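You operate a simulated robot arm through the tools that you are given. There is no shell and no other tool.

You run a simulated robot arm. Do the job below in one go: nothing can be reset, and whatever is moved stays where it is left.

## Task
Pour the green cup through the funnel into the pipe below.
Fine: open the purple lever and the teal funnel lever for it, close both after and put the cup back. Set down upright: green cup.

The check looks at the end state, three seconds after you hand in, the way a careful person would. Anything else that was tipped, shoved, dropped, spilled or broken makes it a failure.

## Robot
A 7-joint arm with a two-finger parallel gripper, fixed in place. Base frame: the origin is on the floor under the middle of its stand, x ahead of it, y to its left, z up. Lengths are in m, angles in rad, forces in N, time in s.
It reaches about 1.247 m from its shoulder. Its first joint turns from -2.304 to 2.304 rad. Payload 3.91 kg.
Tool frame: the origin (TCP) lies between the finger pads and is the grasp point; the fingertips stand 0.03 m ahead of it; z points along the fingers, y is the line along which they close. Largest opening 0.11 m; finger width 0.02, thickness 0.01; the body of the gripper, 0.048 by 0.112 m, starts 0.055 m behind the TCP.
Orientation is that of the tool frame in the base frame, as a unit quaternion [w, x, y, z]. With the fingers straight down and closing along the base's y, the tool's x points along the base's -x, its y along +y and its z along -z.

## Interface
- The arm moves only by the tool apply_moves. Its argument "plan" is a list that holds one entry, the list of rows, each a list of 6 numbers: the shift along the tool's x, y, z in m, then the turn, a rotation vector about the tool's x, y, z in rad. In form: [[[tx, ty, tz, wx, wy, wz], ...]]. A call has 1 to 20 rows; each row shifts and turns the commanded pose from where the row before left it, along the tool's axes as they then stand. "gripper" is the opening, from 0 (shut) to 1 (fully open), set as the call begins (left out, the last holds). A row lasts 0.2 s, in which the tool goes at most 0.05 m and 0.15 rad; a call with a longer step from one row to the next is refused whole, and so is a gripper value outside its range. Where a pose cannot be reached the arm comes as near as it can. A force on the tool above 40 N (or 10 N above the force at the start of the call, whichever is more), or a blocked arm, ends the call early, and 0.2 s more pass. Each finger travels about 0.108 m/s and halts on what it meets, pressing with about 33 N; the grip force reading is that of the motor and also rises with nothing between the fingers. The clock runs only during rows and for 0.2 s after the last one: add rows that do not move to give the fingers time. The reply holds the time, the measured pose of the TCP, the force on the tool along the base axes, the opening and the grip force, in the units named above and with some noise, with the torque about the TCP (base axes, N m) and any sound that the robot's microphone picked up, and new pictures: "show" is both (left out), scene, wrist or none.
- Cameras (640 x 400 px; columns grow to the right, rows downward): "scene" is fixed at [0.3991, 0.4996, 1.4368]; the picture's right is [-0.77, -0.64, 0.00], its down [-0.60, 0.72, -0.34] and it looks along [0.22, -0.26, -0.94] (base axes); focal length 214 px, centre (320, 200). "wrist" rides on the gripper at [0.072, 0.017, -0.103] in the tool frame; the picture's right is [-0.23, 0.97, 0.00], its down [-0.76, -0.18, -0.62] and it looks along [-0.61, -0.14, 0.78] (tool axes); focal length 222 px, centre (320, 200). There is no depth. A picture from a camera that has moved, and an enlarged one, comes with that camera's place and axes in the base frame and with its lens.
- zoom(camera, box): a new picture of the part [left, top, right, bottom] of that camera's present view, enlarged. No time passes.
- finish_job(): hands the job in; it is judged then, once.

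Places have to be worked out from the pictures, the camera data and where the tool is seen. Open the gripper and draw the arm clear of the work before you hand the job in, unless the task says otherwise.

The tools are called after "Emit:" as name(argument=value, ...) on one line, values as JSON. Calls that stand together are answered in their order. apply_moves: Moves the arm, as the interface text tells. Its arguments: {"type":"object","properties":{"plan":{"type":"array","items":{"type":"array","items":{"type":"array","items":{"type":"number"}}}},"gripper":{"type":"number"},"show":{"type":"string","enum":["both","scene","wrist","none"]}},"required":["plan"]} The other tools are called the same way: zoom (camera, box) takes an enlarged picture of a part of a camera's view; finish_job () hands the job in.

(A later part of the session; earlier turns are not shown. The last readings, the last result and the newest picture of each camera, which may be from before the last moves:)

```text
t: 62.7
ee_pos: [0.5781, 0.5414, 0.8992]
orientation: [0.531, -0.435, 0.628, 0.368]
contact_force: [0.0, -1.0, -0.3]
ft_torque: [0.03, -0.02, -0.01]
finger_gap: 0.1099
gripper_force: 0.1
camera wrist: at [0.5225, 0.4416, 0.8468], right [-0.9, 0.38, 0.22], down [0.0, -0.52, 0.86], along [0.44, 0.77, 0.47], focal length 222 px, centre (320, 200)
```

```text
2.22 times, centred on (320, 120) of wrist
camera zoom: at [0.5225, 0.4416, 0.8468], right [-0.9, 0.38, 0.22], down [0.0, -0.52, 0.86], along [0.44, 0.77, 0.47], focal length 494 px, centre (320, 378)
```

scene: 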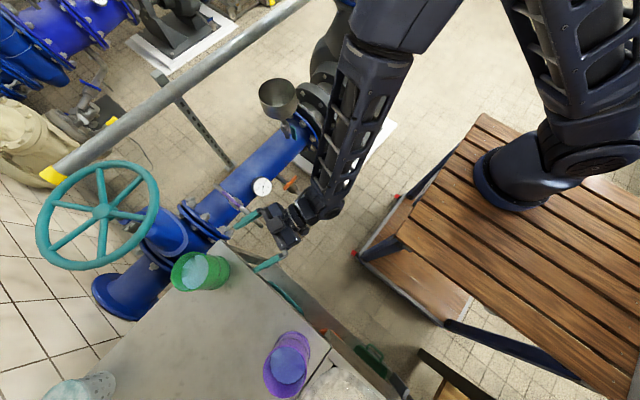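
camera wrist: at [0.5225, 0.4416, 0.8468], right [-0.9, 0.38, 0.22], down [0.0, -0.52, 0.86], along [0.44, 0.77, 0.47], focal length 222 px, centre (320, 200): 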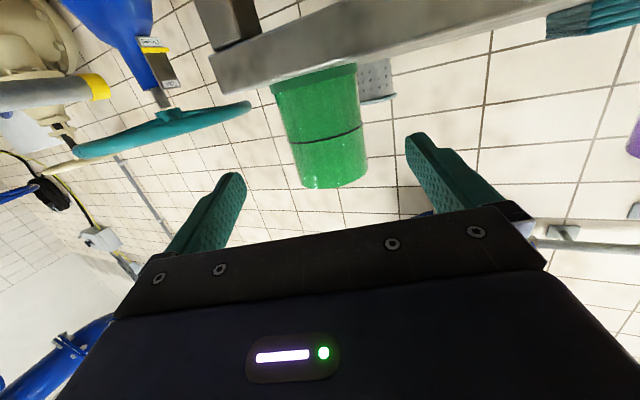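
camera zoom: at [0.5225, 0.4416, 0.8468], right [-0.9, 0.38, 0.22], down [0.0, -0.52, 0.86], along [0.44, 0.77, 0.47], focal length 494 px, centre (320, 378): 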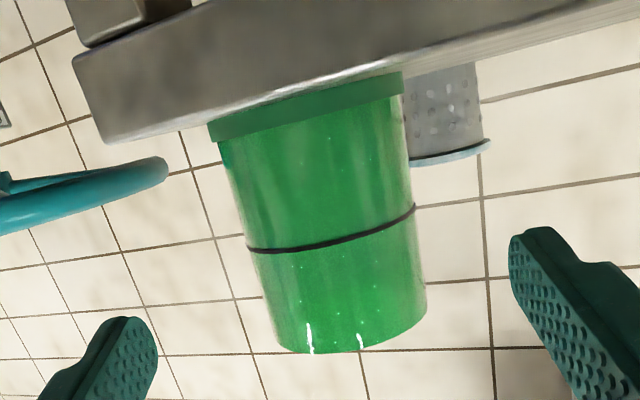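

The approach line passes within about 1 mm of the cup's axis, and the cup is ≈0.086 m wide at this height. I advance 12.9 cm horizontally to enclose it.

Emit:
apply_moves(plan=[[[-0.0045, 0, 0.0254, 0, 0, 0], [-0.0045, 0, 0.0254, 0, 0, 0], [-0.0045, 0, 0.0254, 0, 0, 0], [-0.0045, 0, 0.0254, 0, 0, 0], [-0.0045, 0, 0.0254, 0, 0, 0], [0, 0, 0, 0, 0, 0]]], gripper=1.0)

Emit:
zoom(camera="scene", box=[150, 210, 310, 320])

```text
t: 64.1
ee_pos: [0.6232, 0.6635, 0.9014]
orientation: [0.53, -0.435, 0.628, 0.368]
contact_force: [0.9, 0.2, -0.5]
ft_torque: [0.03, -0.01, 0.01]
finger_gap: 0.1097
gripper_force: 0.0
camera wrist: at [0.568, 0.5622, 0.8485], right [-0.9, 0.38, 0.23], down [0.0, -0.52, 0.86], along [0.44, 0.77, 0.47], focal length 222 px, centre (320, 200)
```

scene: 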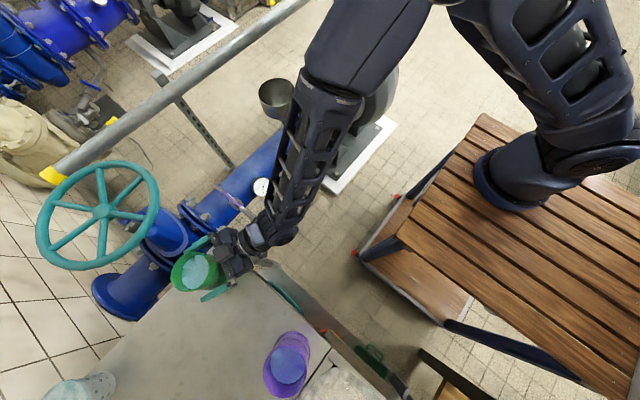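
wrist: 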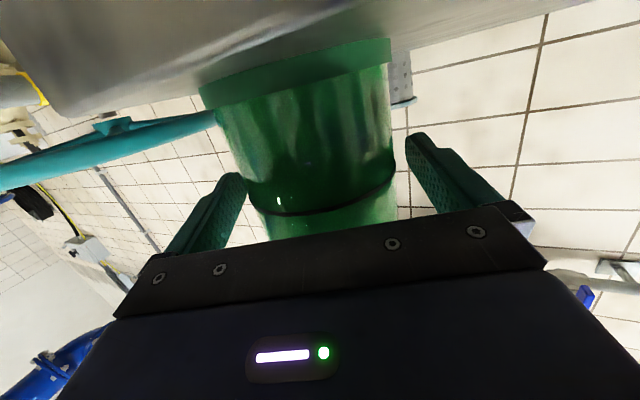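

```text
3.64 times, centred on (230, 265) of scene
camera zoom: at [0.3991, 0.4996, 1.4368], right [-0.77, -0.64, 0.0], down [-0.6, 0.72, -0.34], along [0.22, -0.26, -0.94], focal length 780 px, centre (647, -36)
```

zoom: 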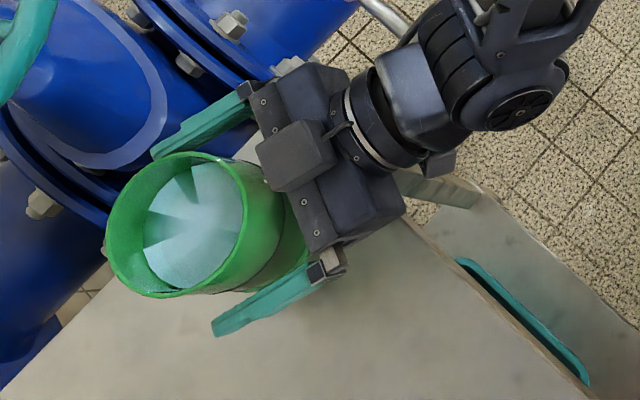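

The cup stands between the fingers with no contact and a gap to the gripper body. I close on it.

Emit:
apply_moves(plan=[[[0, 0, 0, 0, 0, 0], [0, 0, 0, 0, 0, 0], [0, 0, 0, 0, 0, 0], [0, 0, 0, 0, 0, 0]]], gripper=0.0)

```text
t: 65.1
ee_pos: [0.6242, 0.6633, 0.9008]
orientation: [0.529, -0.436, 0.628, 0.369]
contact_force: [0.7, 1.0, 0.4]
ft_torque: [0.03, -0.19, -0.01]
finger_gap: 0.0778
gripper_force: 33.2
camera wrist: at [0.5679, 0.5621, 0.8486], right [-0.9, 0.38, 0.22], down [0.0, -0.52, 0.86], along [0.44, 0.77, 0.47], focal length 222 px, centre (320, 200)
```

scene: 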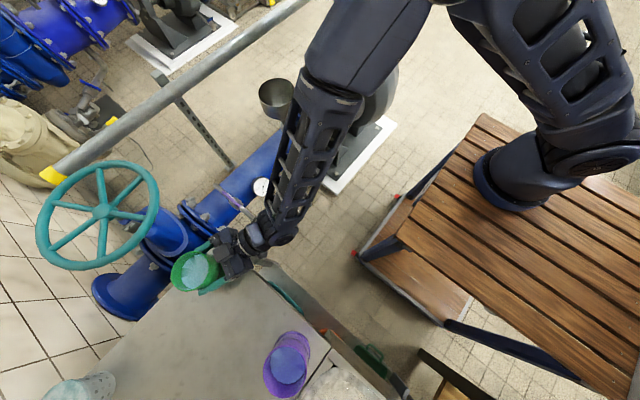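
wrist: 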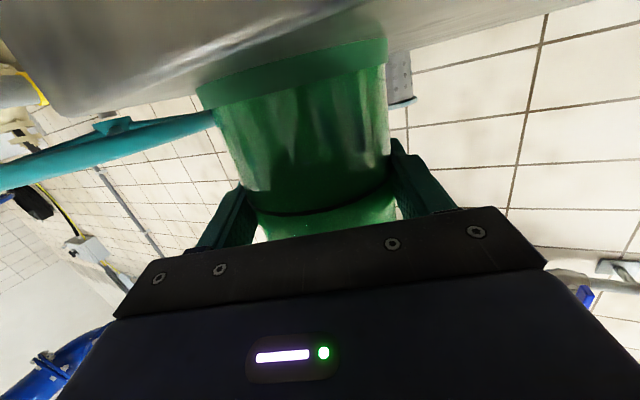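

The cup is held (gap 0.078, 33 N). I note the grasp pose (0.624, 0.663, 0.901) for putting it back, and lift it slowly straight up.

Emit:
apply_moves(plan=[[[-0.0049, 0, -0.0009, 0, 0, 0], [-0.0098, 0, -0.0017, 0, 0, 0], [-0.0148, 0, -0.0026, 0, 0, 0], [-0.0197, 0, -0.0035, 0, 0, 0], [-0.0246, 0, -0.0043, 0, 0, 0], [-0.0246, 0, -0.0043, 0, 0, 0], [-0.0246, 0, -0.0043, 0, 0, 0], [-0.0148, 0, -0.0026, 0, 0, 0], [-0.0098, 0, -0.0017, 0, 0, 0], [0, 0, 0, 0, 0, 0]]])

Emit:
zoom(camera="scene", box=[120, 190, 320, 330])

```text
t: 67.3
ee_pos: [0.6229, 0.6615, 1.0511]
orientation: [0.529, -0.436, 0.628, 0.368]
contact_force: [0.6, 0.0, -4.0]
ft_torque: [-0.02, 0.02, 0.01]
finger_gap: 0.0778
gripper_force: 33.3
camera wrist: at [0.5669, 0.5608, 0.998], right [-0.9, 0.38, 0.23], down [0.0, -0.52, 0.86], along [0.44, 0.77, 0.47], focal length 222 px, centre (320, 200)
```

scene: 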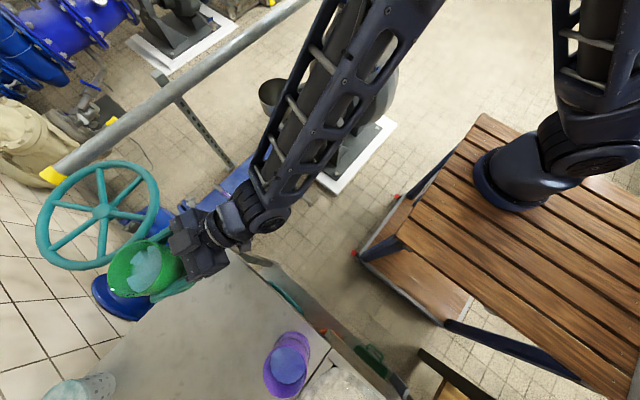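
wrist: 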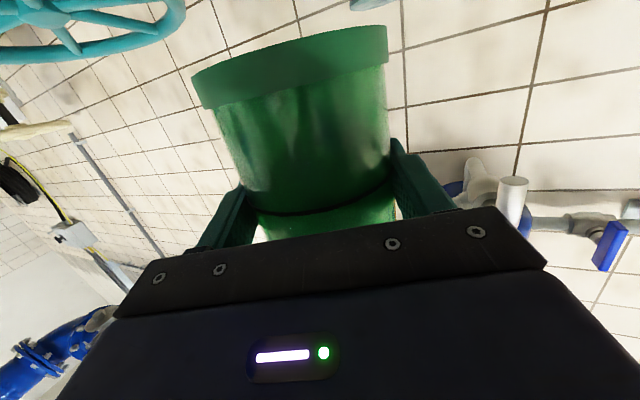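

```text
2.86 times, centred on (220, 260) of scene
camera zoom: at [0.3991, 0.4996, 1.4368], right [-0.77, -0.64, 0.0], down [-0.6, 0.72, -0.34], along [0.22, -0.26, -0.94], focal length 613 px, centre (606, 29)
```

zoom: 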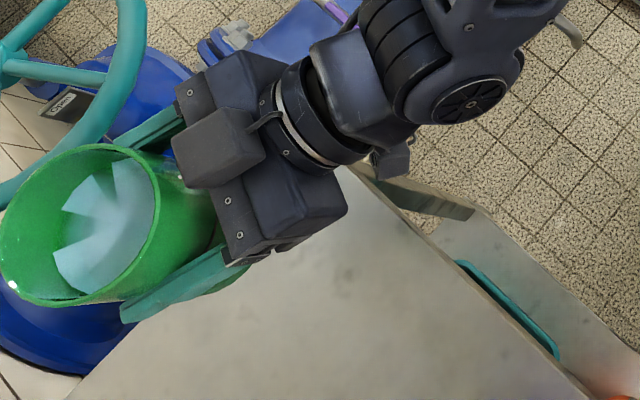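

The cup is up safely with about 0.4 kg on the tool. I carry it upright and smoothly at this height to about (0.85, 0.30, 1.05), well clear of the handwheel.

Emit:
apply_moves(plan=[[[0.0014, -0.0101, -0.0077, 0, 0, 0], [0.0027, -0.0203, -0.0153, 0, 0, 0], [0.0041, -0.0304, -0.023, 0, 0, 0], [0.0045, -0.0338, -0.0255, 0, 0, 0], [0.0045, -0.0338, -0.0255, 0, 0, 0], [0.0045, -0.0338, -0.0255, 0, 0, 0], [0.0045, -0.0338, -0.0255, 0, 0, 0], [0.0045, -0.0338, -0.0255, 0, 0, 0], [0.0045, -0.0338, -0.0255, 0, 0, 0], [0.0041, -0.0304, -0.023, 0, 0, 0], [0.0032, -0.0236, -0.0179, 0, 0, 0], [0.0018, -0.0135, -0.0102, 0, 0, 0], [0.0009, -0.0068, -0.0051, 0, 0, 0], [0, 0, 0, 0, 0, 0]]], show="scene")

```text
t: 70.3
ee_pos: [0.8488, 0.301, 1.0493]
orientation: [0.529, -0.436, 0.628, 0.368]
contact_force: [-0.8, -0.5, -4.0]
ft_torque: [-0.04, 0.01, 0.01]
finger_gap: 0.078
gripper_force: 33.1
```

scene: 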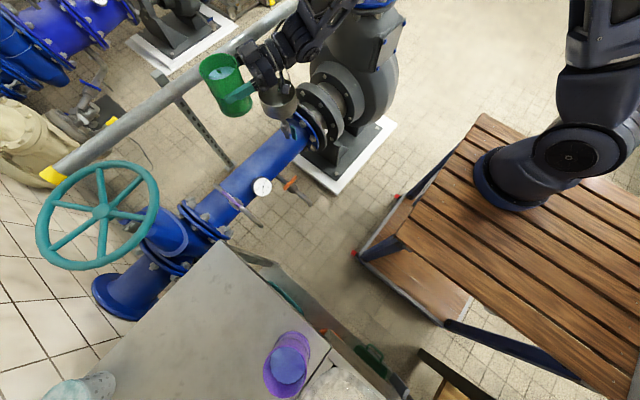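

The cup stays upright. Now I yaw the tool back by 70° about the vertical so it faces +x, keeping the cup level.

Emit:
apply_moves(plan=[[[0, 0, 0, 0.0361, 0, 0.0062], [0, 0, 0, 0.0722, 0, 0.0124], [0, 0, 0, 0.1083, 0, 0.0186], [0, 0, 0, 0.1203, 0, 0.0207], [0, 0, 0, 0.1203, 0, 0.0207], [0, 0, 0, 0.1203, 0, 0.0207], [0, 0, 0, 0.1203, 0, 0.0207], [0, 0, 0, 0.1203, 0, 0.0207], [0, 0, 0, 0.1203, 0, 0.0207], [0, 0, 0, 0.1083, 0, 0.0186], [0, 0, 0, 0.0842, 0, 0.0145], [0, 0, 0, 0.0481, 0, 0.0083], [0, 0, 0, 0.0241, 0, 0.0041], [0, 0, 0, 0, 0, 0]]], show="scene")

```text
t: 73.3
ee_pos: [0.8504, 0.301, 1.0505]
orientation: [0.644, 0.002, 0.765, -0.001]
contact_force: [0.1, 0.3, -4.4]
ft_torque: [0.01, 0.06, 0.03]
finger_gap: 0.0775
gripper_force: 32.9
```

scene: 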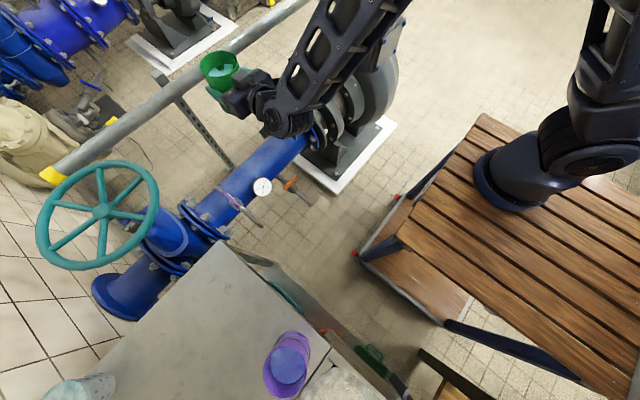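

The tool now faces +x with the cup upright. I bring the cup beside the funnel on its +y side, about 5 cm above rim height.

Emit:
apply_moves(plan=[[[0.0068, -0.0058, 0.0065, 0, 0, 0], [0.0135, -0.0116, 0.013, 0, 0, 0], [0.023, -0.0197, 0.022, 0, 0, 0], [0.0244, -0.0209, 0.0233, 0, 0, 0], [0.0244, -0.0209, 0.0233, 0, 0, 0], [0.0217, -0.0186, 0.0207, 0, 0, 0], [0.0135, -0.0116, 0.013, 0, 0, 0], [0.0081, -0.007, 0.0078, 0, 0, 0], [0, 0, 0, 0, 0, 0]]])

Emit:
zoom(camera="scene", box=[200, 40, 360, 150])

```text
t: 75.3
ee_pos: [0.9534, 0.1841, 0.8928]
orientation: [0.644, 0.002, 0.765, -0.001]
contact_force: [-0.6, -0.9, -3.6]
ft_torque: [0.0, 0.08, 0.02]
finger_gap: 0.0776
gripper_force: 33.2
camera wrist: at [0.8385, 0.2022, 0.8412], right [0.04, 0.97, 0.22], down [-0.48, -0.18, 0.86], along [0.87, -0.15, 0.46], focal length 222 px, centre (320, 200)
```

scene: 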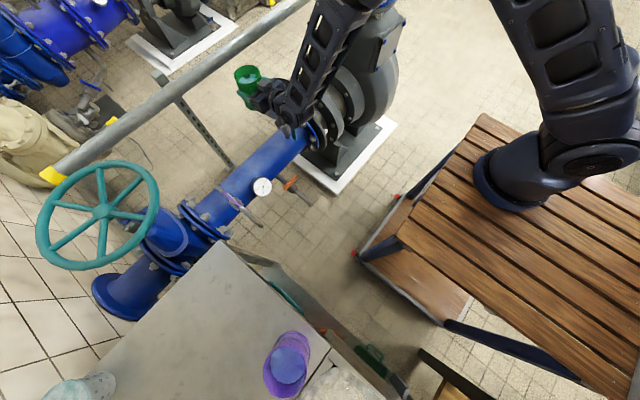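
wrist: 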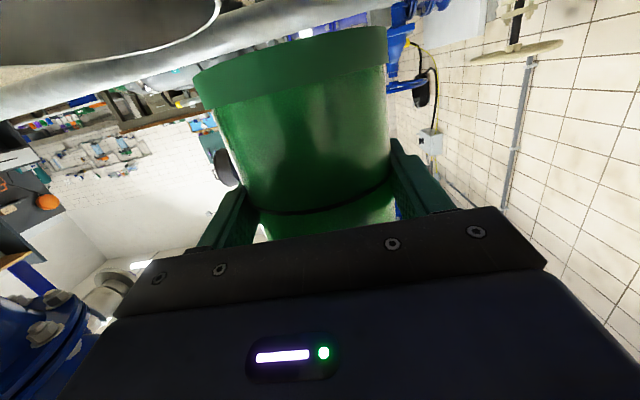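

```text
3.64 times, centred on (280, 95) of scene
camera zoom: at [0.3991, 0.4996, 1.4368], right [-0.77, -0.64, 0.0], down [-0.6, 0.72, -0.34], along [0.22, -0.26, -0.94], focal length 780 px, centre (466, 582)
```

zoom: 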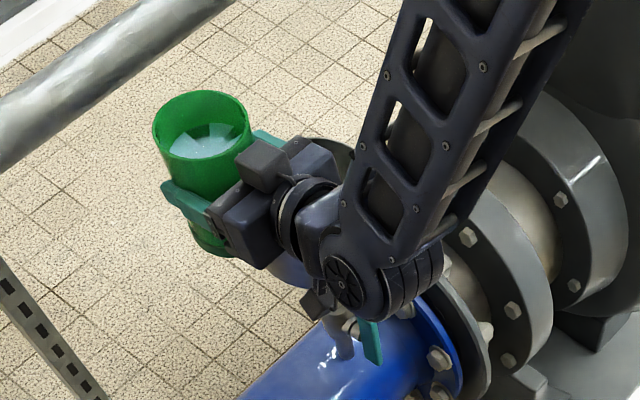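

The cup is beside the funnel with its bottom about 4 cm above the rim. I shift 1.6 cm toward the funnel and start tipping slowly toward −y, first to about 35°.

Emit:
apply_moves(plan=[[[0, -0.008, 0, 0, 0, 0], [0, -0.008, 0, 0, 0, 0.05], [0, 0, 0, 0, 0, 0.08], [0, 0, 0, 0, 0, 0.09], [0, 0, 0, 0, 0, 0.09], [0, 0, 0, 0, 0, 0.09], [0, 0, 0, 0, 0, 0.09], [0, 0, 0, 0, 0, 0.07], [0, 0, 0, 0, 0, 0.04], [0, 0, 0, 0, 0, 0]]])

Emit:
zoom(camera="scene", box=[200, 40, 360, 150])

```text
t: 77.5
ee_pos: [0.9521, 0.168, 0.8947]
orientation: [0.616, 0.228, 0.73, 0.189]
contact_force: [0.8, 0.9, -4.7]
ft_torque: [-0.06, 0.03, -0.03]
finger_gap: 0.0775
gripper_force: 32.7
camera wrist: at [0.8429, 0.2243, 0.8633], right [0.13, 0.67, 0.73], down [-0.53, -0.57, 0.63], along [0.84, -0.47, 0.28], focal length 222 px, centre (320, 200)
```

scene: 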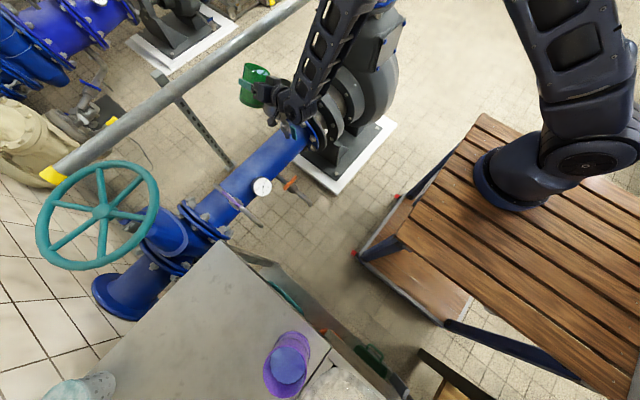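
wrist: 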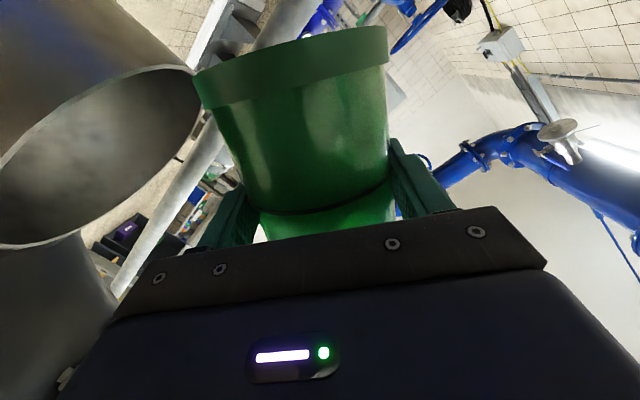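

```text
3.64 times, centred on (280, 95) of scene
camera zoom: at [0.3991, 0.4996, 1.4368], right [-0.77, -0.64, 0.0], down [-0.6, 0.72, -0.34], along [0.22, -0.26, -0.94], focal length 780 px, centre (466, 582)
```

zoom: 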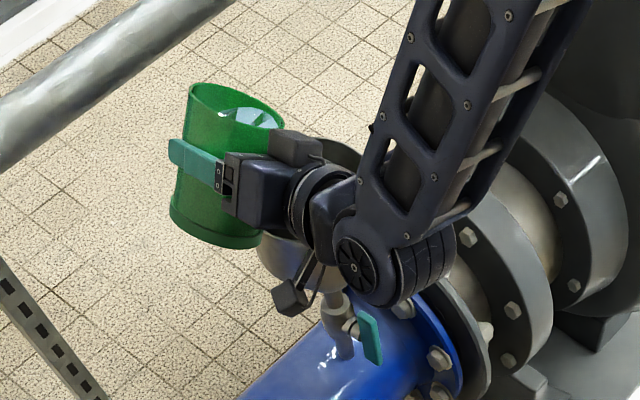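

No liquid has left yet and the funnel mouth is right beside the lip. I tip on slowly to about 55° and watch the weight and picture.

Emit:
apply_moves(plan=[[[0, 0, 0, 0, 0, 0.05], [0, 0, 0, 0, 0, 0.05], [0, 0, 0, 0, 0, 0.05], [0, 0, 0, 0, 0, 0.05], [0, 0, 0, 0, 0, 0.05], [0, 0, 0, 0, 0, 0.05], [0, 0, 0, 0, 0, 0.03], [0, 0, 0, 0, 0, 0]]])

Emit:
zoom(camera="scene", box=[200, 40, 360, 150])

```text
t: 79.3
ee_pos: [0.9527, 0.1681, 0.8941]
orientation: [0.576, 0.345, 0.683, 0.288]
contact_force: [-0.1, -0.2, -2.9]
ft_torque: [-0.03, 0.01, -0.03]
finger_gap: 0.0776
gripper_force: 33.1
camera wrist: at [0.8465, 0.2376, 0.8835], right [0.16, 0.4, 0.9], down [-0.56, -0.71, 0.41], along [0.81, -0.58, 0.11], focal length 222 px, centre (320, 200)
```

scene: 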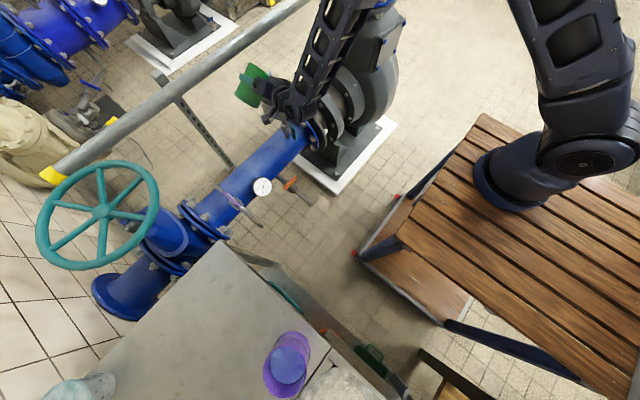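
wrist: 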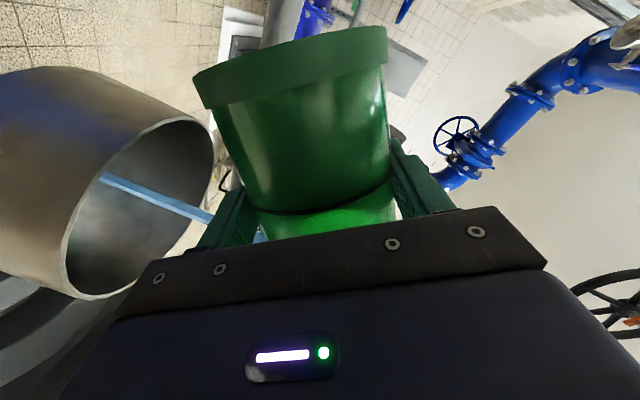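

```text
3.64 times, centred on (280, 95) of scene
camera zoom: at [0.3991, 0.4996, 1.4368], right [-0.77, -0.64, 0.0], down [-0.6, 0.72, -0.34], along [0.22, -0.26, -0.94], focal length 780 px, centre (466, 582)
```

zoom: 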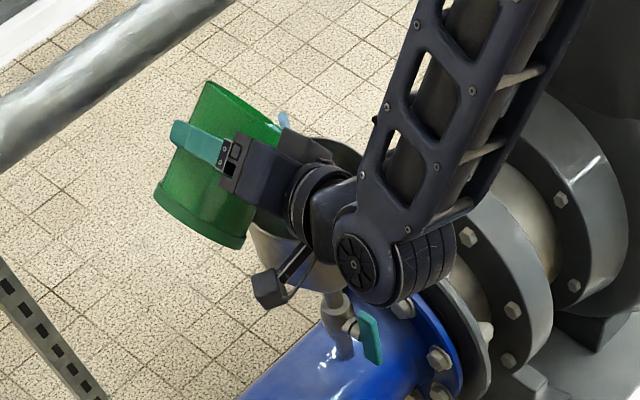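

A light-blue stream runs from the lip into the funnel mouth, inside the rim, and the tool weight fell from 4.5 to 2.9 N. I keep tipping slowly to about 76° while shifting the cup 2 cm toward −y so the lip stays over the middle.

Emit:
apply_moves(plan=[[[0, 0, 0, 0, 0, 0], [-0.0018, -0.0008, 0, 0, 0, 0.03], [-0.0018, -0.0008, 0, 0, 0, 0.03], [-0.0018, -0.0008, 0, 0, 0, 0.04], [-0.0018, -0.0008, 0, 0, 0, 0.04], [-0.0018, -0.0008, 0, 0, 0, 0.05], [-0.0018, -0.0008, 0, 0, 0, 0.05], [-0.0018, -0.0008, 0, 0, 0, 0.05], [-0.0018, -0.0008, 0, 0, 0, 0.05], [-0.0018, -0.0008, 0, 0, 0, 0.05], [0, 0, 0, 0, 0, 0]]])

Emit:
zoom(camera="wrist", box=[0, 60, 300, 320])

```text
t: 81.7
ee_pos: [0.9529, 0.1511, 0.8963]
orientation: [0.51, 0.471, 0.603, 0.394]
contact_force: [-0.3, 0.7, -1.6]
ft_torque: [0.0, 0.02, 0.02]
finger_gap: 0.0777
gripper_force: 33.0
camera wrist: at [0.8516, 0.2262, 0.9126], right [0.17, 0.02, 0.99], down [-0.62, -0.78, 0.12], along [0.77, -0.63, -0.12], focal length 222 px, centre (320, 200)
```

scene: 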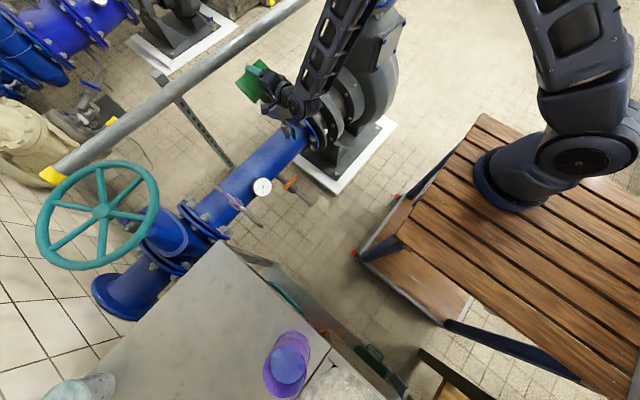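
wrist: 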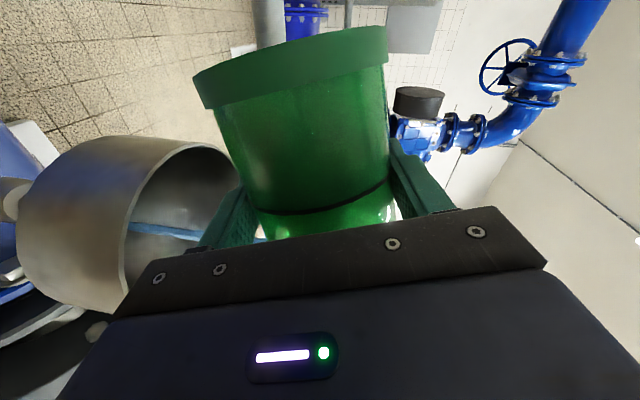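

```text
1.54 times, centred on (150, 190) of wrist
camera zoom: at [0.8516, 0.2262, 0.9126], right [0.17, 0.02, 0.99], down [-0.62, -0.78, 0.12], along [0.77, -0.63, -0.12], focal length 342 px, centre (582, 215)
```

zoom: 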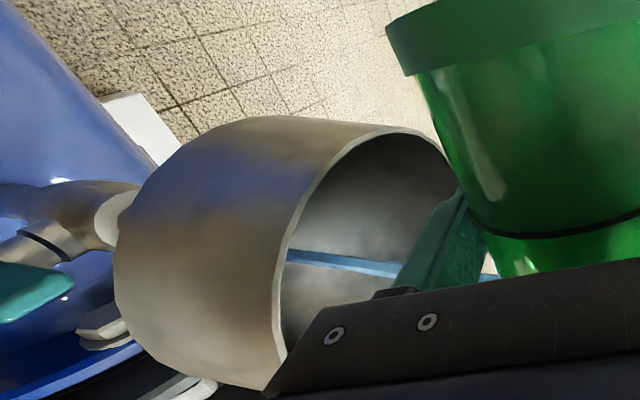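

The stream keeps running inside the funnel and the weight is down to 1.6 N. I tip further to about 102°, shifting another 1.8 cm toward −y.

Emit:
apply_moves(plan=[[[0, 0, 0, 0, 0, 0], [-0.002, 0, 0, 0, 0, 0.05], [-0.002, 0, 0, 0, 0, 0.05], [-0.002, 0, 0, 0, 0, 0.05], [-0.002, 0, 0, 0, 0, 0.05], [-0.002, 0, 0, 0, 0, 0.05], [-0.002, 0, 0, 0, 0, 0.05], [-0.002, 0, 0, 0, 0, 0.05], [-0.002, 0, 0, 0, 0, 0.05], [-0.002, 0, 0, 0, 0, 0.05], [0, 0, 0, 0, 0, 0], [0, 0, 0, 0, 0, 0]]])

Emit:
zoom(camera="scene", box=[200, 40, 360, 150])

```text
t: 84.3
ee_pos: [0.9532, 0.133, 0.8971]
orientation: [0.409, 0.594, 0.483, 0.497]
contact_force: [0.1, 0.3, -1.3]
ft_torque: [0.0, 0.0, 0.01]
finger_gap: 0.0771
gripper_force: 32.5
camera wrist: at [0.857, 0.2014, 0.9454], right [0.15, -0.42, 0.9], down [-0.67, -0.71, -0.21], along [0.72, -0.57, -0.39], focal length 222 px, centre (320, 200)
```

scene: 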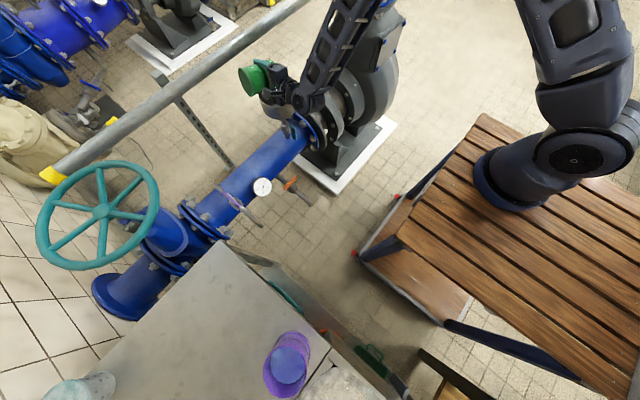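
wrist: 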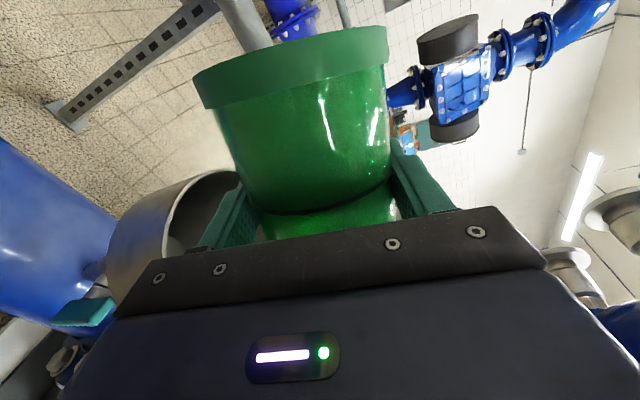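

```text
3.64 times, centred on (280, 95) of scene
camera zoom: at [0.3991, 0.4996, 1.4368], right [-0.77, -0.64, 0.0], down [-0.6, 0.72, -0.34], along [0.22, -0.26, -0.94], focal length 780 px, centre (466, 582)
```

zoom: 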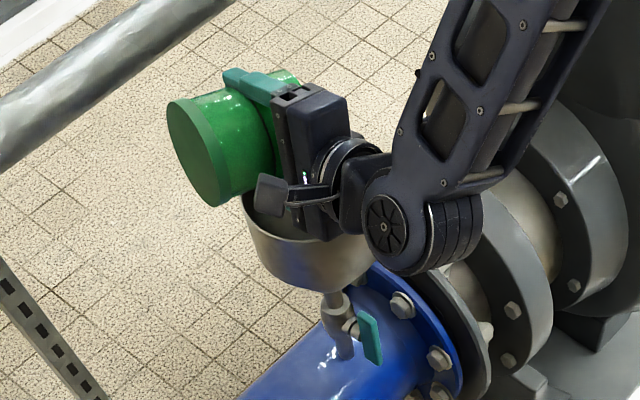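

The weight reads 1.3 N, close to an empty cup, and the stream has thinned out. I tip on to about 128° to drain the last of it, staying over the funnel, and wait a while.

Emit:
apply_moves(plan=[[[-0.0017, 0.0004, 0, 0, 0, 0.05], [-0.0017, 0.0004, 0, 0, 0, 0.05], [-0.0017, 0.0004, 0, 0, 0, 0.05], [-0.0017, 0.0005, 0, 0, 0, 0.05], [-0.0016, 0.0006, 0, 0, 0, 0.05], [-0.0016, 0.0007, 0, 0, 0, 0.05], [-0.0015, 0.0008, 0, 0, 0, 0.05], [-0.0015, 0.0009, 0, 0, 0, 0.05], [-0.0014, 0.001, 0, 0, 0, 0.05], [0, 0, 0, 0, 0, 0], [0, 0, 0, 0, 0, 0], [0, 0, 0, 0, 0, 0], [0, 0, 0, 0, 0, 0], [0, 0, 0, 0, 0, 0], [0, 0, 0, 0, 0, 0], [0, 0, 0, 0, 0, 0], [0, 0, 0, 0, 0, 0]]])

Emit:
zoom(camera="scene", box=[200, 40, 360, 150])

```text
t: 87.9
ee_pos: [0.9455, 0.1416, 0.8997]
orientation: [0.287, 0.681, 0.348, 0.577]
contact_force: [0.2, 0.1, -1.1]
ft_torque: [-0.01, 0.03, -0.04]
finger_gap: 0.0773
gripper_force: 33.2
camera wrist: at [0.853, 0.189, 0.9738], right [0.12, -0.76, 0.64], down [-0.71, -0.51, -0.48], along [0.7, -0.4, -0.6], focal length 222 px, centre (320, 200)
```

scene: 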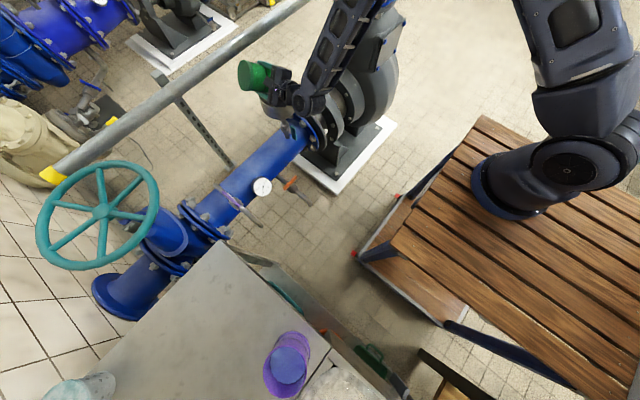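
wrist: 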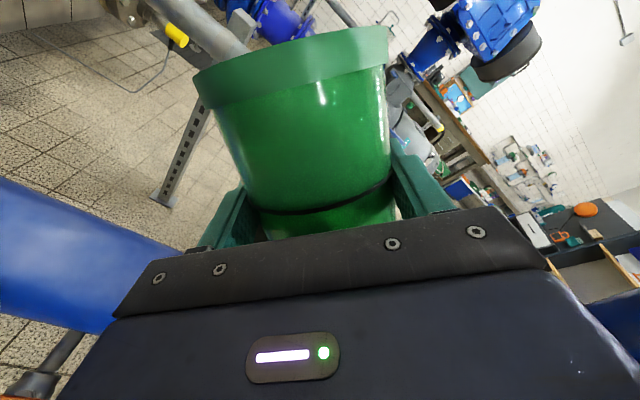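

```text
3.64 times, centred on (280, 95) of scene
camera zoom: at [0.3991, 0.4996, 1.4368], right [-0.77, -0.64, 0.0], down [-0.6, 0.72, -0.34], along [0.22, -0.26, -0.94], focal length 780 px, centre (466, 582)
```

zoom: 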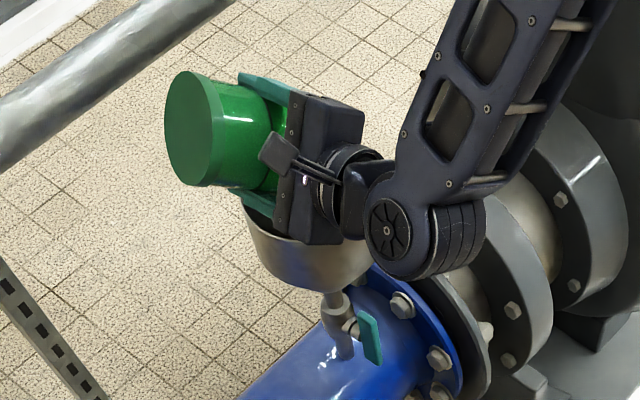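

The cup is empty (1.1 N) with its lip over the funnel; the arm is at its roll limit, so position is slightly off but still inside the rim. I roll the cup back upright in place over the funnel.

Emit:
apply_moves(plan=[[[0, 0, 0, 0, 0, 0], [0, 0, 0, 0, 0, -0.06], [0, 0, 0, 0, 0, -0.12], [0, 0, 0, 0, 0, -0.12], [0, 0, 0, 0, 0, -0.12], [0, 0, 0, 0, 0, -0.12], [0, 0, 0, 0, 0, -0.12], [0, 0, 0, 0, 0, -0.12], [0, 0, 0, 0, 0, -0.12], [0, 0, 0, 0, 0, -0.12], [0, 0, 0, 0, 0, -0.12], [0, 0, 0, 0, 0, -0.12], [0, 0, 0, 0, 0, -0.12], [0, 0, 0, 0, 0, -0.12], [0, 0, 0, 0, 0, -0.12], [0, 0, 0, 0, 0, -0.12], [0, 0, 0, 0, 0, -0.12], [0, 0, 0, 0, 0, -0.12], [0, 0, 0, 0, 0, -0.12], [0, 0, 0, 0, 0, 0]]])

Emit:
zoom(camera="scene", box=[200, 40, 360, 150])

```text
t: 92.1
ee_pos: [0.9539, 0.1169, 0.8964]
orientation: [0.642, 0.047, 0.764, 0.036]
contact_force: [0.5, 0.5, -1.2]
ft_torque: [0.01, 0.01, -0.03]
finger_gap: 0.0773
gripper_force: 32.6
camera wrist: at [0.8394, 0.1436, 0.8457], right [0.06, 0.94, 0.33], down [-0.49, -0.26, 0.83], along [0.87, -0.22, 0.44], focal length 222 px, centre (320, 200)
```

scene: 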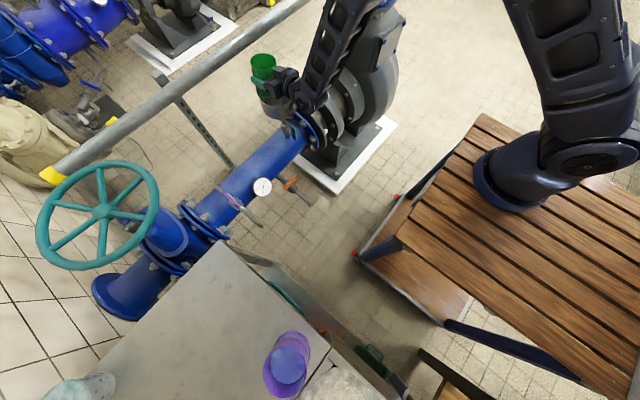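
wrist: 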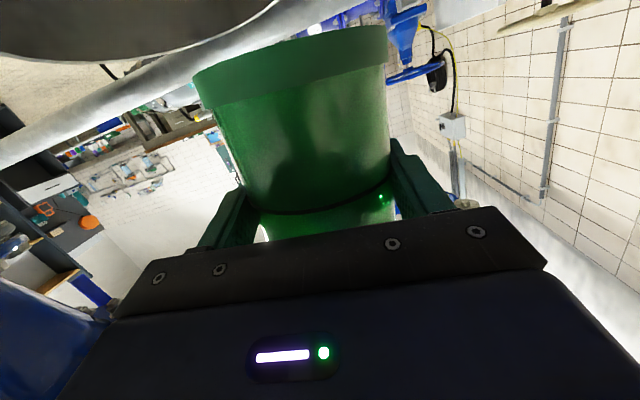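

```text
3.64 times, centred on (280, 95) of scene
camera zoom: at [0.3991, 0.4996, 1.4368], right [-0.77, -0.64, 0.0], down [-0.6, 0.72, -0.34], along [0.22, -0.26, -0.94], focal length 780 px, centre (466, 582)
```

zoom: 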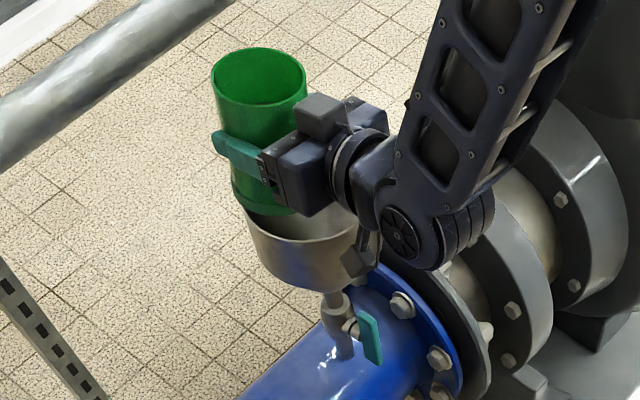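

The cup is empty and nearly upright; the funnel shows no overflow. I level it fully, rise away from the funnel and yaw back by 70°.

Emit:
apply_moves(plan=[[[0, 0, 0, 0, 0, -0.12], [-0.0191, 0.0263, -0.0185, 0, 0, 0], [-0.0191, 0.0263, -0.0185, 0, 0, 0], [-0.0191, 0.0263, -0.0185, 0, 0, 0], [-0.0191, 0.0263, -0.0185, 0, 0, 0], [-0.0191, 0.0263, -0.0185, 0, 0, 0], [-0.0191, 0.0263, -0.0185, 0, 0, 0], [-0.0191, 0.0263, -0.0185, 0, 0, 0], [0, 0, 0, -0.1203, 0, -0.0208], [0, 0, 0, -0.1203, 0, -0.0208], [0, 0, 0, -0.1203, 0, -0.0208], [0, 0, 0, -0.1203, 0, -0.0208], [0, 0, 0, -0.1203, 0, -0.0208], [0, 0, 0, -0.1203, 0, -0.0208], [0, 0, 0, -0.1203, 0, -0.0208], [0, 0, 0, -0.1203, 0, -0.0208], [0, 0, 0, -0.1203, 0, -0.0208], [0, 0, 0, -0.1203, 0, -0.0208], [0, 0, 0, 0, 0, 0]]], show="scene")

Emit:
zoom(camera="scene", box=[180, 30, 340, 150])

```text
t: 96.1
ee_pos: [0.8479, 0.3024, 1.0498]
orientation: [0.528, -0.438, 0.629, 0.367]
contact_force: [0.2, 0.8, -0.9]
ft_torque: [0.01, 0.01, 0.03]
finger_gap: 0.077
gripper_force: 33.3
```

scene: 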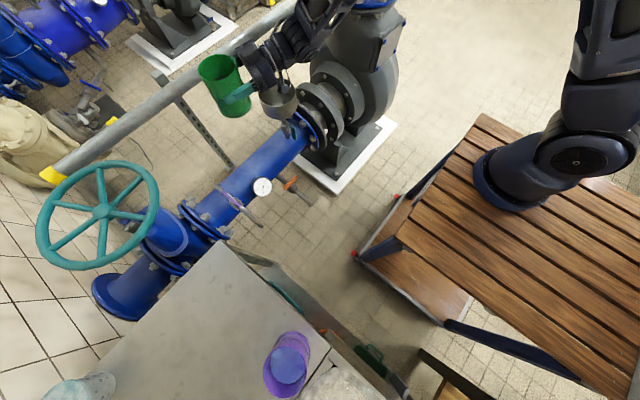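

```text
3.33 times, centred on (260, 90) of scene
camera zoom: at [0.3991, 0.4996, 1.4368], right [-0.77, -0.64, 0.0], down [-0.6, 0.72, -0.34], along [0.22, -0.26, -0.94], focal length 715 px, centre (520, 567)
```

zoom: 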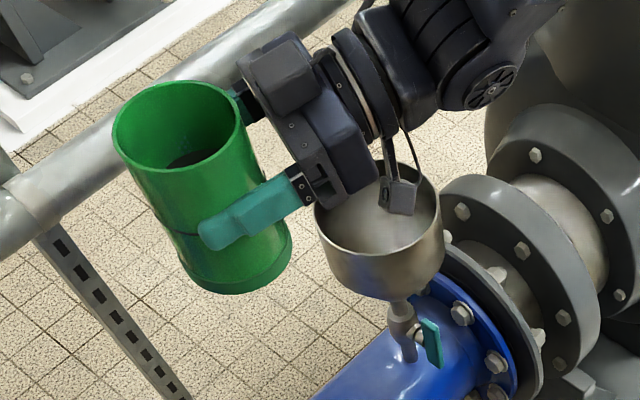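

The cup is empty and upright, the funnel is empty and no spill is visible. I carry the cup back to above its original place.

Emit:
apply_moves(plan=[[[-0.0045, 0.0336, 0.0254, 0, 0, 0], [-0.0045, 0.0336, 0.0254, 0, 0, 0], [-0.0045, 0.0336, 0.0254, 0, 0, 0], [-0.0045, 0.0336, 0.0254, 0, 0, 0], [-0.0045, 0.0336, 0.0254, 0, 0, 0], [-0.0045, 0.0336, 0.0254, 0, 0, 0], [-0.0045, 0.0336, 0.0254, 0, 0, 0], [-0.0045, 0.0336, 0.0254, 0, 0, 0], [-0.0045, 0.0336, 0.0254, 0, 0, 0], [-0.0045, 0.0336, 0.0254, 0, 0, 0], [0, 0, 0, 0, 0, 0]]])

```text
t: 98.5
ee_pos: [0.624, 0.6615, 1.0489]
orientation: [0.528, -0.437, 0.628, 0.368]
contact_force: [0.7, -0.1, -1.0]
ft_torque: [0.02, 0.02, 0.01]
finger_gap: 0.0773
gripper_force: 32.6
camera wrist: at [0.568, 0.5613, 0.9965], right [-0.9, 0.38, 0.22], down [0.0, -0.51, 0.86], along [0.44, 0.77, 0.46], focal length 222 px, centre (320, 200)
```

scene: 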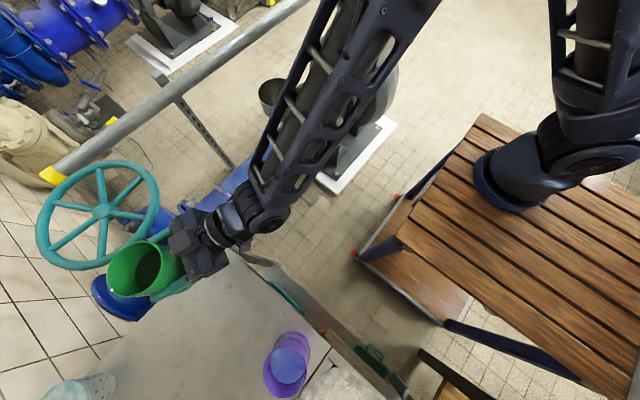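
wrist: 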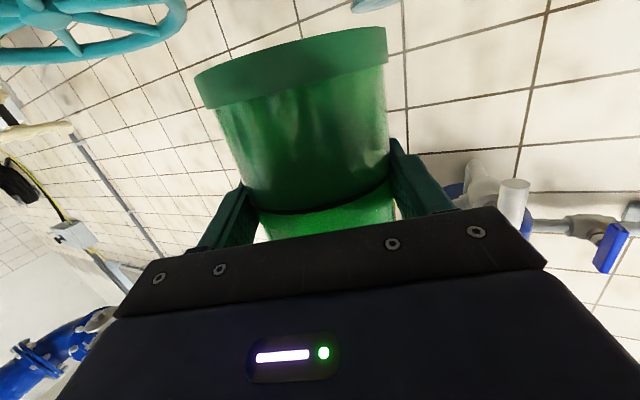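

The cup is above its spot with the same grip as before. I lower it, slowing near the table.

Emit:
apply_moves(plan=[[[0.0296, 0.0003, 0.0055, 0, 0, 0], [0.0296, 0.0003, 0.0055, 0, 0, 0], [0.0296, 0, 0.0055, 0, 0, 0], [0.0296, 0, 0.0055, 0, 0, 0], [0.0138, 0, 0.0024, 0, 0, 0], [0.0069, 0, 0.0012, 0, 0, 0], [0.003, 0, 0.0005, 0, 0, 0], [0, 0, 0, 0, 0, 0]]])

Emit:
zoom(camera="wrist", box=[120, 0, 480, 240])

```text
t: 100.3
ee_pos: [0.6248, 0.6619, 0.9053]
orientation: [0.528, -0.438, 0.627, 0.369]
contact_force: [0.9, -0.6, -1.7]
ft_torque: [0.02, 0.0, -0.01]
finger_gap: 0.077
gripper_force: 33.5
camera wrist: at [0.5683, 0.5617, 0.8525], right [-0.9, 0.38, 0.22], down [0.0, -0.51, 0.86], along [0.44, 0.77, 0.46], focal length 222 px, centre (320, 200)
```

scene: 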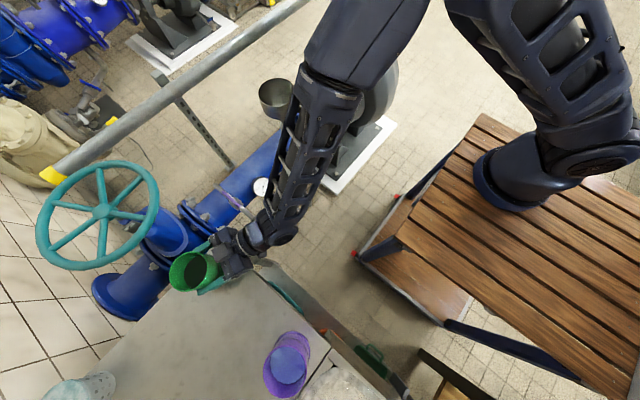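
wrist: 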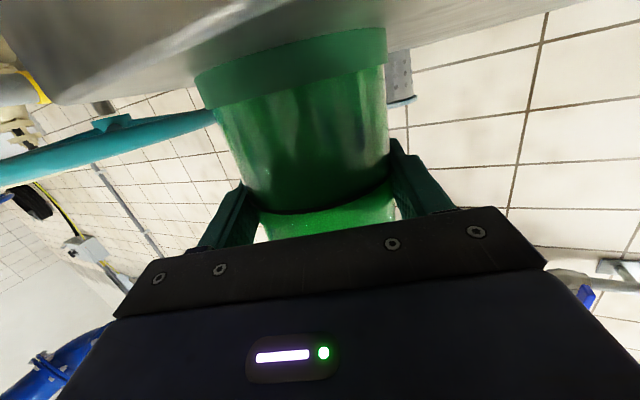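

```text
1.67 times, centred on (300, 120) of wrist
camera zoom: at [0.5683, 0.5617, 0.8525], right [-0.9, 0.38, 0.22], down [0.0, -0.51, 0.86], along [0.44, 0.77, 0.46], focal length 370 px, centre (353, 333)
```

zoom: 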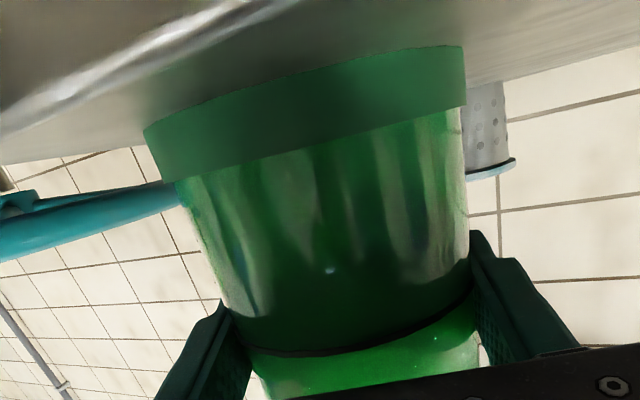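

About 4–5 mm remain. I ease down in 1.5 mm steps until the table takes the weight.

Emit:
apply_moves(plan=[[[0.0014, 0.0004, 0.001, 0, 0, 0], [0.0014, 0.0004, 0.0007, 0, 0, 0], [0.0014, 0, 0.0003, 0, 0, 0], [0, 0, 0, 0, 0, 0]]], show="none")

```text
t: 101.3
ee_pos: [0.6231, 0.6648, 0.902]
orientation: [0.528, -0.437, 0.629, 0.367]
contact_force: [-0.4, -0.8, 3.8]
ft_torque: [-0.04, 0.15, 0.03]
finger_gap: 0.0773
gripper_force: 32.5
```

The force turned to +3.8 N, so the table carries the cup. I open the gripper and let it settle.

Emit:
apply_moves(plan=[[[0, 0, 0, 0, 0, 0], [0, 0, 0, 0, 0, 0], [0, 0, 0, 0, 0, 0]]], gripper=1.0)

Emit:
zoom(camera="scene", box=[150, 210, 310, 320])

```text
t: 102.1
ee_pos: [0.6232, 0.6645, 0.901]
orientation: [0.529, -0.437, 0.628, 0.367]
contact_force: [-0.2, -0.4, 0.4]
ft_torque: [-0.01, -0.01, 0.02]
finger_gap: 0.1099
gripper_force: 0.1
camera wrist: at [0.5681, 0.5632, 0.8484], right [-0.9, 0.38, 0.22], down [0.0, -0.51, 0.86], along [0.44, 0.77, 0.46], focal length 222 px, centre (320, 200)
```

scene: 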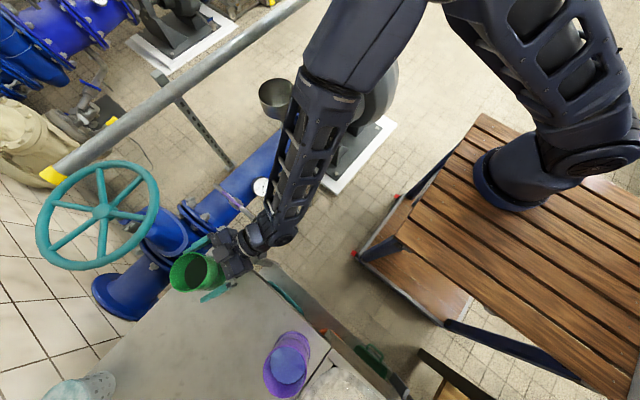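
wrist: 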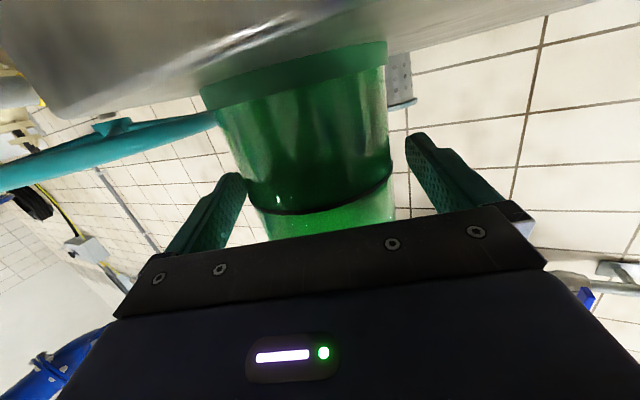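

```text
3.64 times, centred on (230, 265) of scene
camera zoom: at [0.3991, 0.4996, 1.4368], right [-0.77, -0.64, 0.0], down [-0.6, 0.72, -0.34], along [0.22, -0.26, -0.94], focal length 780 px, centre (647, -36)
```

zoom: 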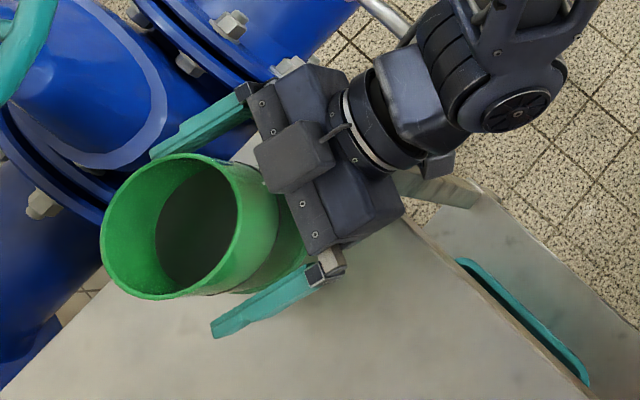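

The green cup stands upright where it was. I back straight out with open fingers, rise, and level the tool.

Emit:
apply_moves(plan=[[[0.0051, 0, -0.0295, 0, 0, 0], [0.0051, 0, -0.0295, 0, 0, 0], [0.0051, 0, -0.0295, 0, 0, 0], [0.0051, 0, -0.0295, 0, 0, 0], [0.0051, 0, -0.0295, 0, 0, 0], [-0.0369, 0, -0.0064, 0, 0, 0], [-0.0369, 0, -0.0064, 0, 0, 0], [-0.0369, 0, -0.0064, 0, 0, 0], [-0.0369, 0, -0.0064, 0, 0, 0], [0, 0, 0, 0, -0.085, 0], [0, 0, 0, 0, -0.085, 0], [0, 0, 0, 0, 0, 0]]], gripper=1.0, show="scene")

Emit:
zoom(camera="scene", box=[140, 200, 340, 340])

```text
t: 104.7
ee_pos: [0.5705, 0.5253, 1.0522]
orientation: [0.579, -0.405, 0.581, 0.403]
contact_force: [-0.2, 0.3, -0.2]
ft_torque: [-0.01, -0.01, -0.01]
finger_gap: 0.11
gripper_force: 0.0
```

scene: 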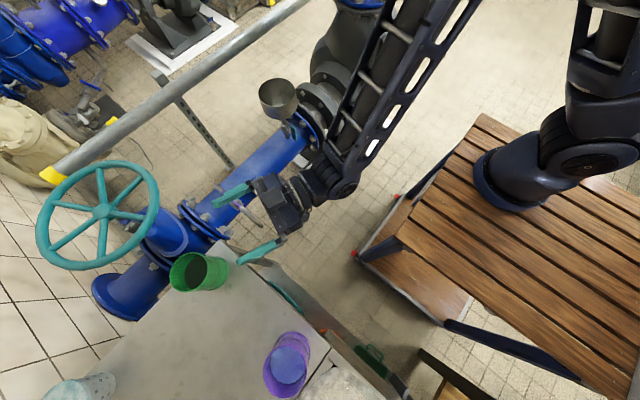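

```text
2.86 times, centred on (240, 270) of scene
camera zoom: at [0.3991, 0.4996, 1.4368], right [-0.77, -0.64, 0.0], down [-0.6, 0.72, -0.34], along [0.22, -0.26, -0.94], focal length 613 px, centre (549, 0)
```

zoom: 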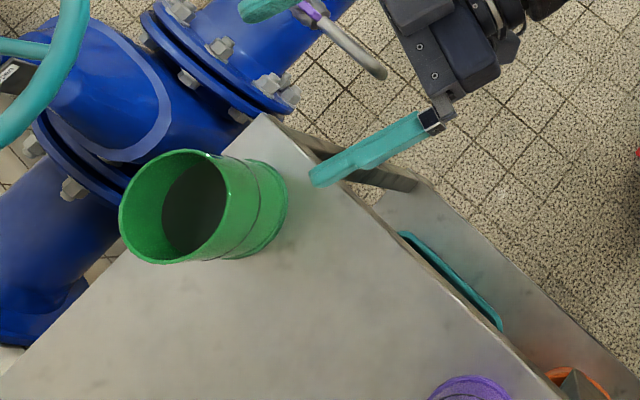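

The cup is upright and within a couple of mm of its old spot. I now travel back toward the funnel lever, yawing to face +x on the way.

Emit:
apply_moves(plan=[[[0, -0.02555, -0.0305, 0, 0, 0], [0, -0.02555, -0.0305, 0, 0, 0], [0, -0.02555, -0.0305, 0, 0, 0], [0, -0.02555, -0.0305, 0, 0, 0], [0, -0.02555, -0.0305, 0, 0, 0], [0, -0.02555, -0.0305, 0, 0, 0], [0, 0, 0, 0.1357, 0, 0], [0, 0, 0, 0.1357, 0, 0], [0, 0, 0, 0.1357, 0, 0], [0, 0, 0, 0.1357, 0, 0], [0, 0, 0, 0.1357, 0, 0], [0, 0, 0, 0.1357, 0, 0], [0, 0, 0, 0.1357, 0, 0], [0, 0, 0, 0.1357, 0, 0], [0, 0, 0, 0.1357, 0, 0], [0.004, -0.044, 0.021, 0, 0, 0], [0.004, -0.044, 0.021, 0, 0, 0], [0.004, -0.044, 0.021, 0, 0, 0], [0.004, -0.044, 0.021, 0, 0, 0], [0.004, -0.044, 0.021, 0, 0, 0]]], gripper=0.5, show="scene")

```text
t: 108.9
ee_pos: [0.7547, 0.0783, 1.0333]
orientation: [0.707, 0.0, 0.708, -0.003]
contact_force: [0.3, 0.1, -0.7]
ft_torque: [0.0, 0.02, -0.05]
finger_gap: 0.055
gripper_force: 0.0
```

scene: 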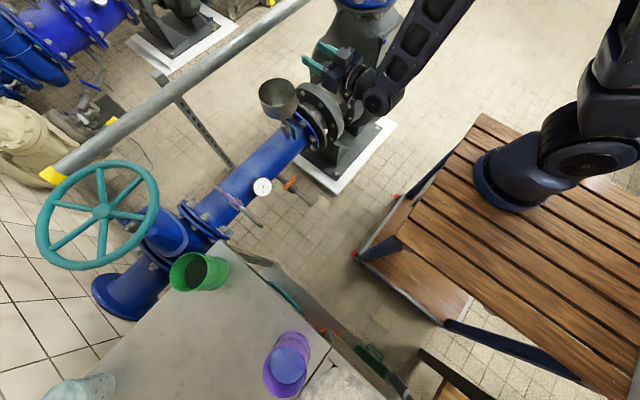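

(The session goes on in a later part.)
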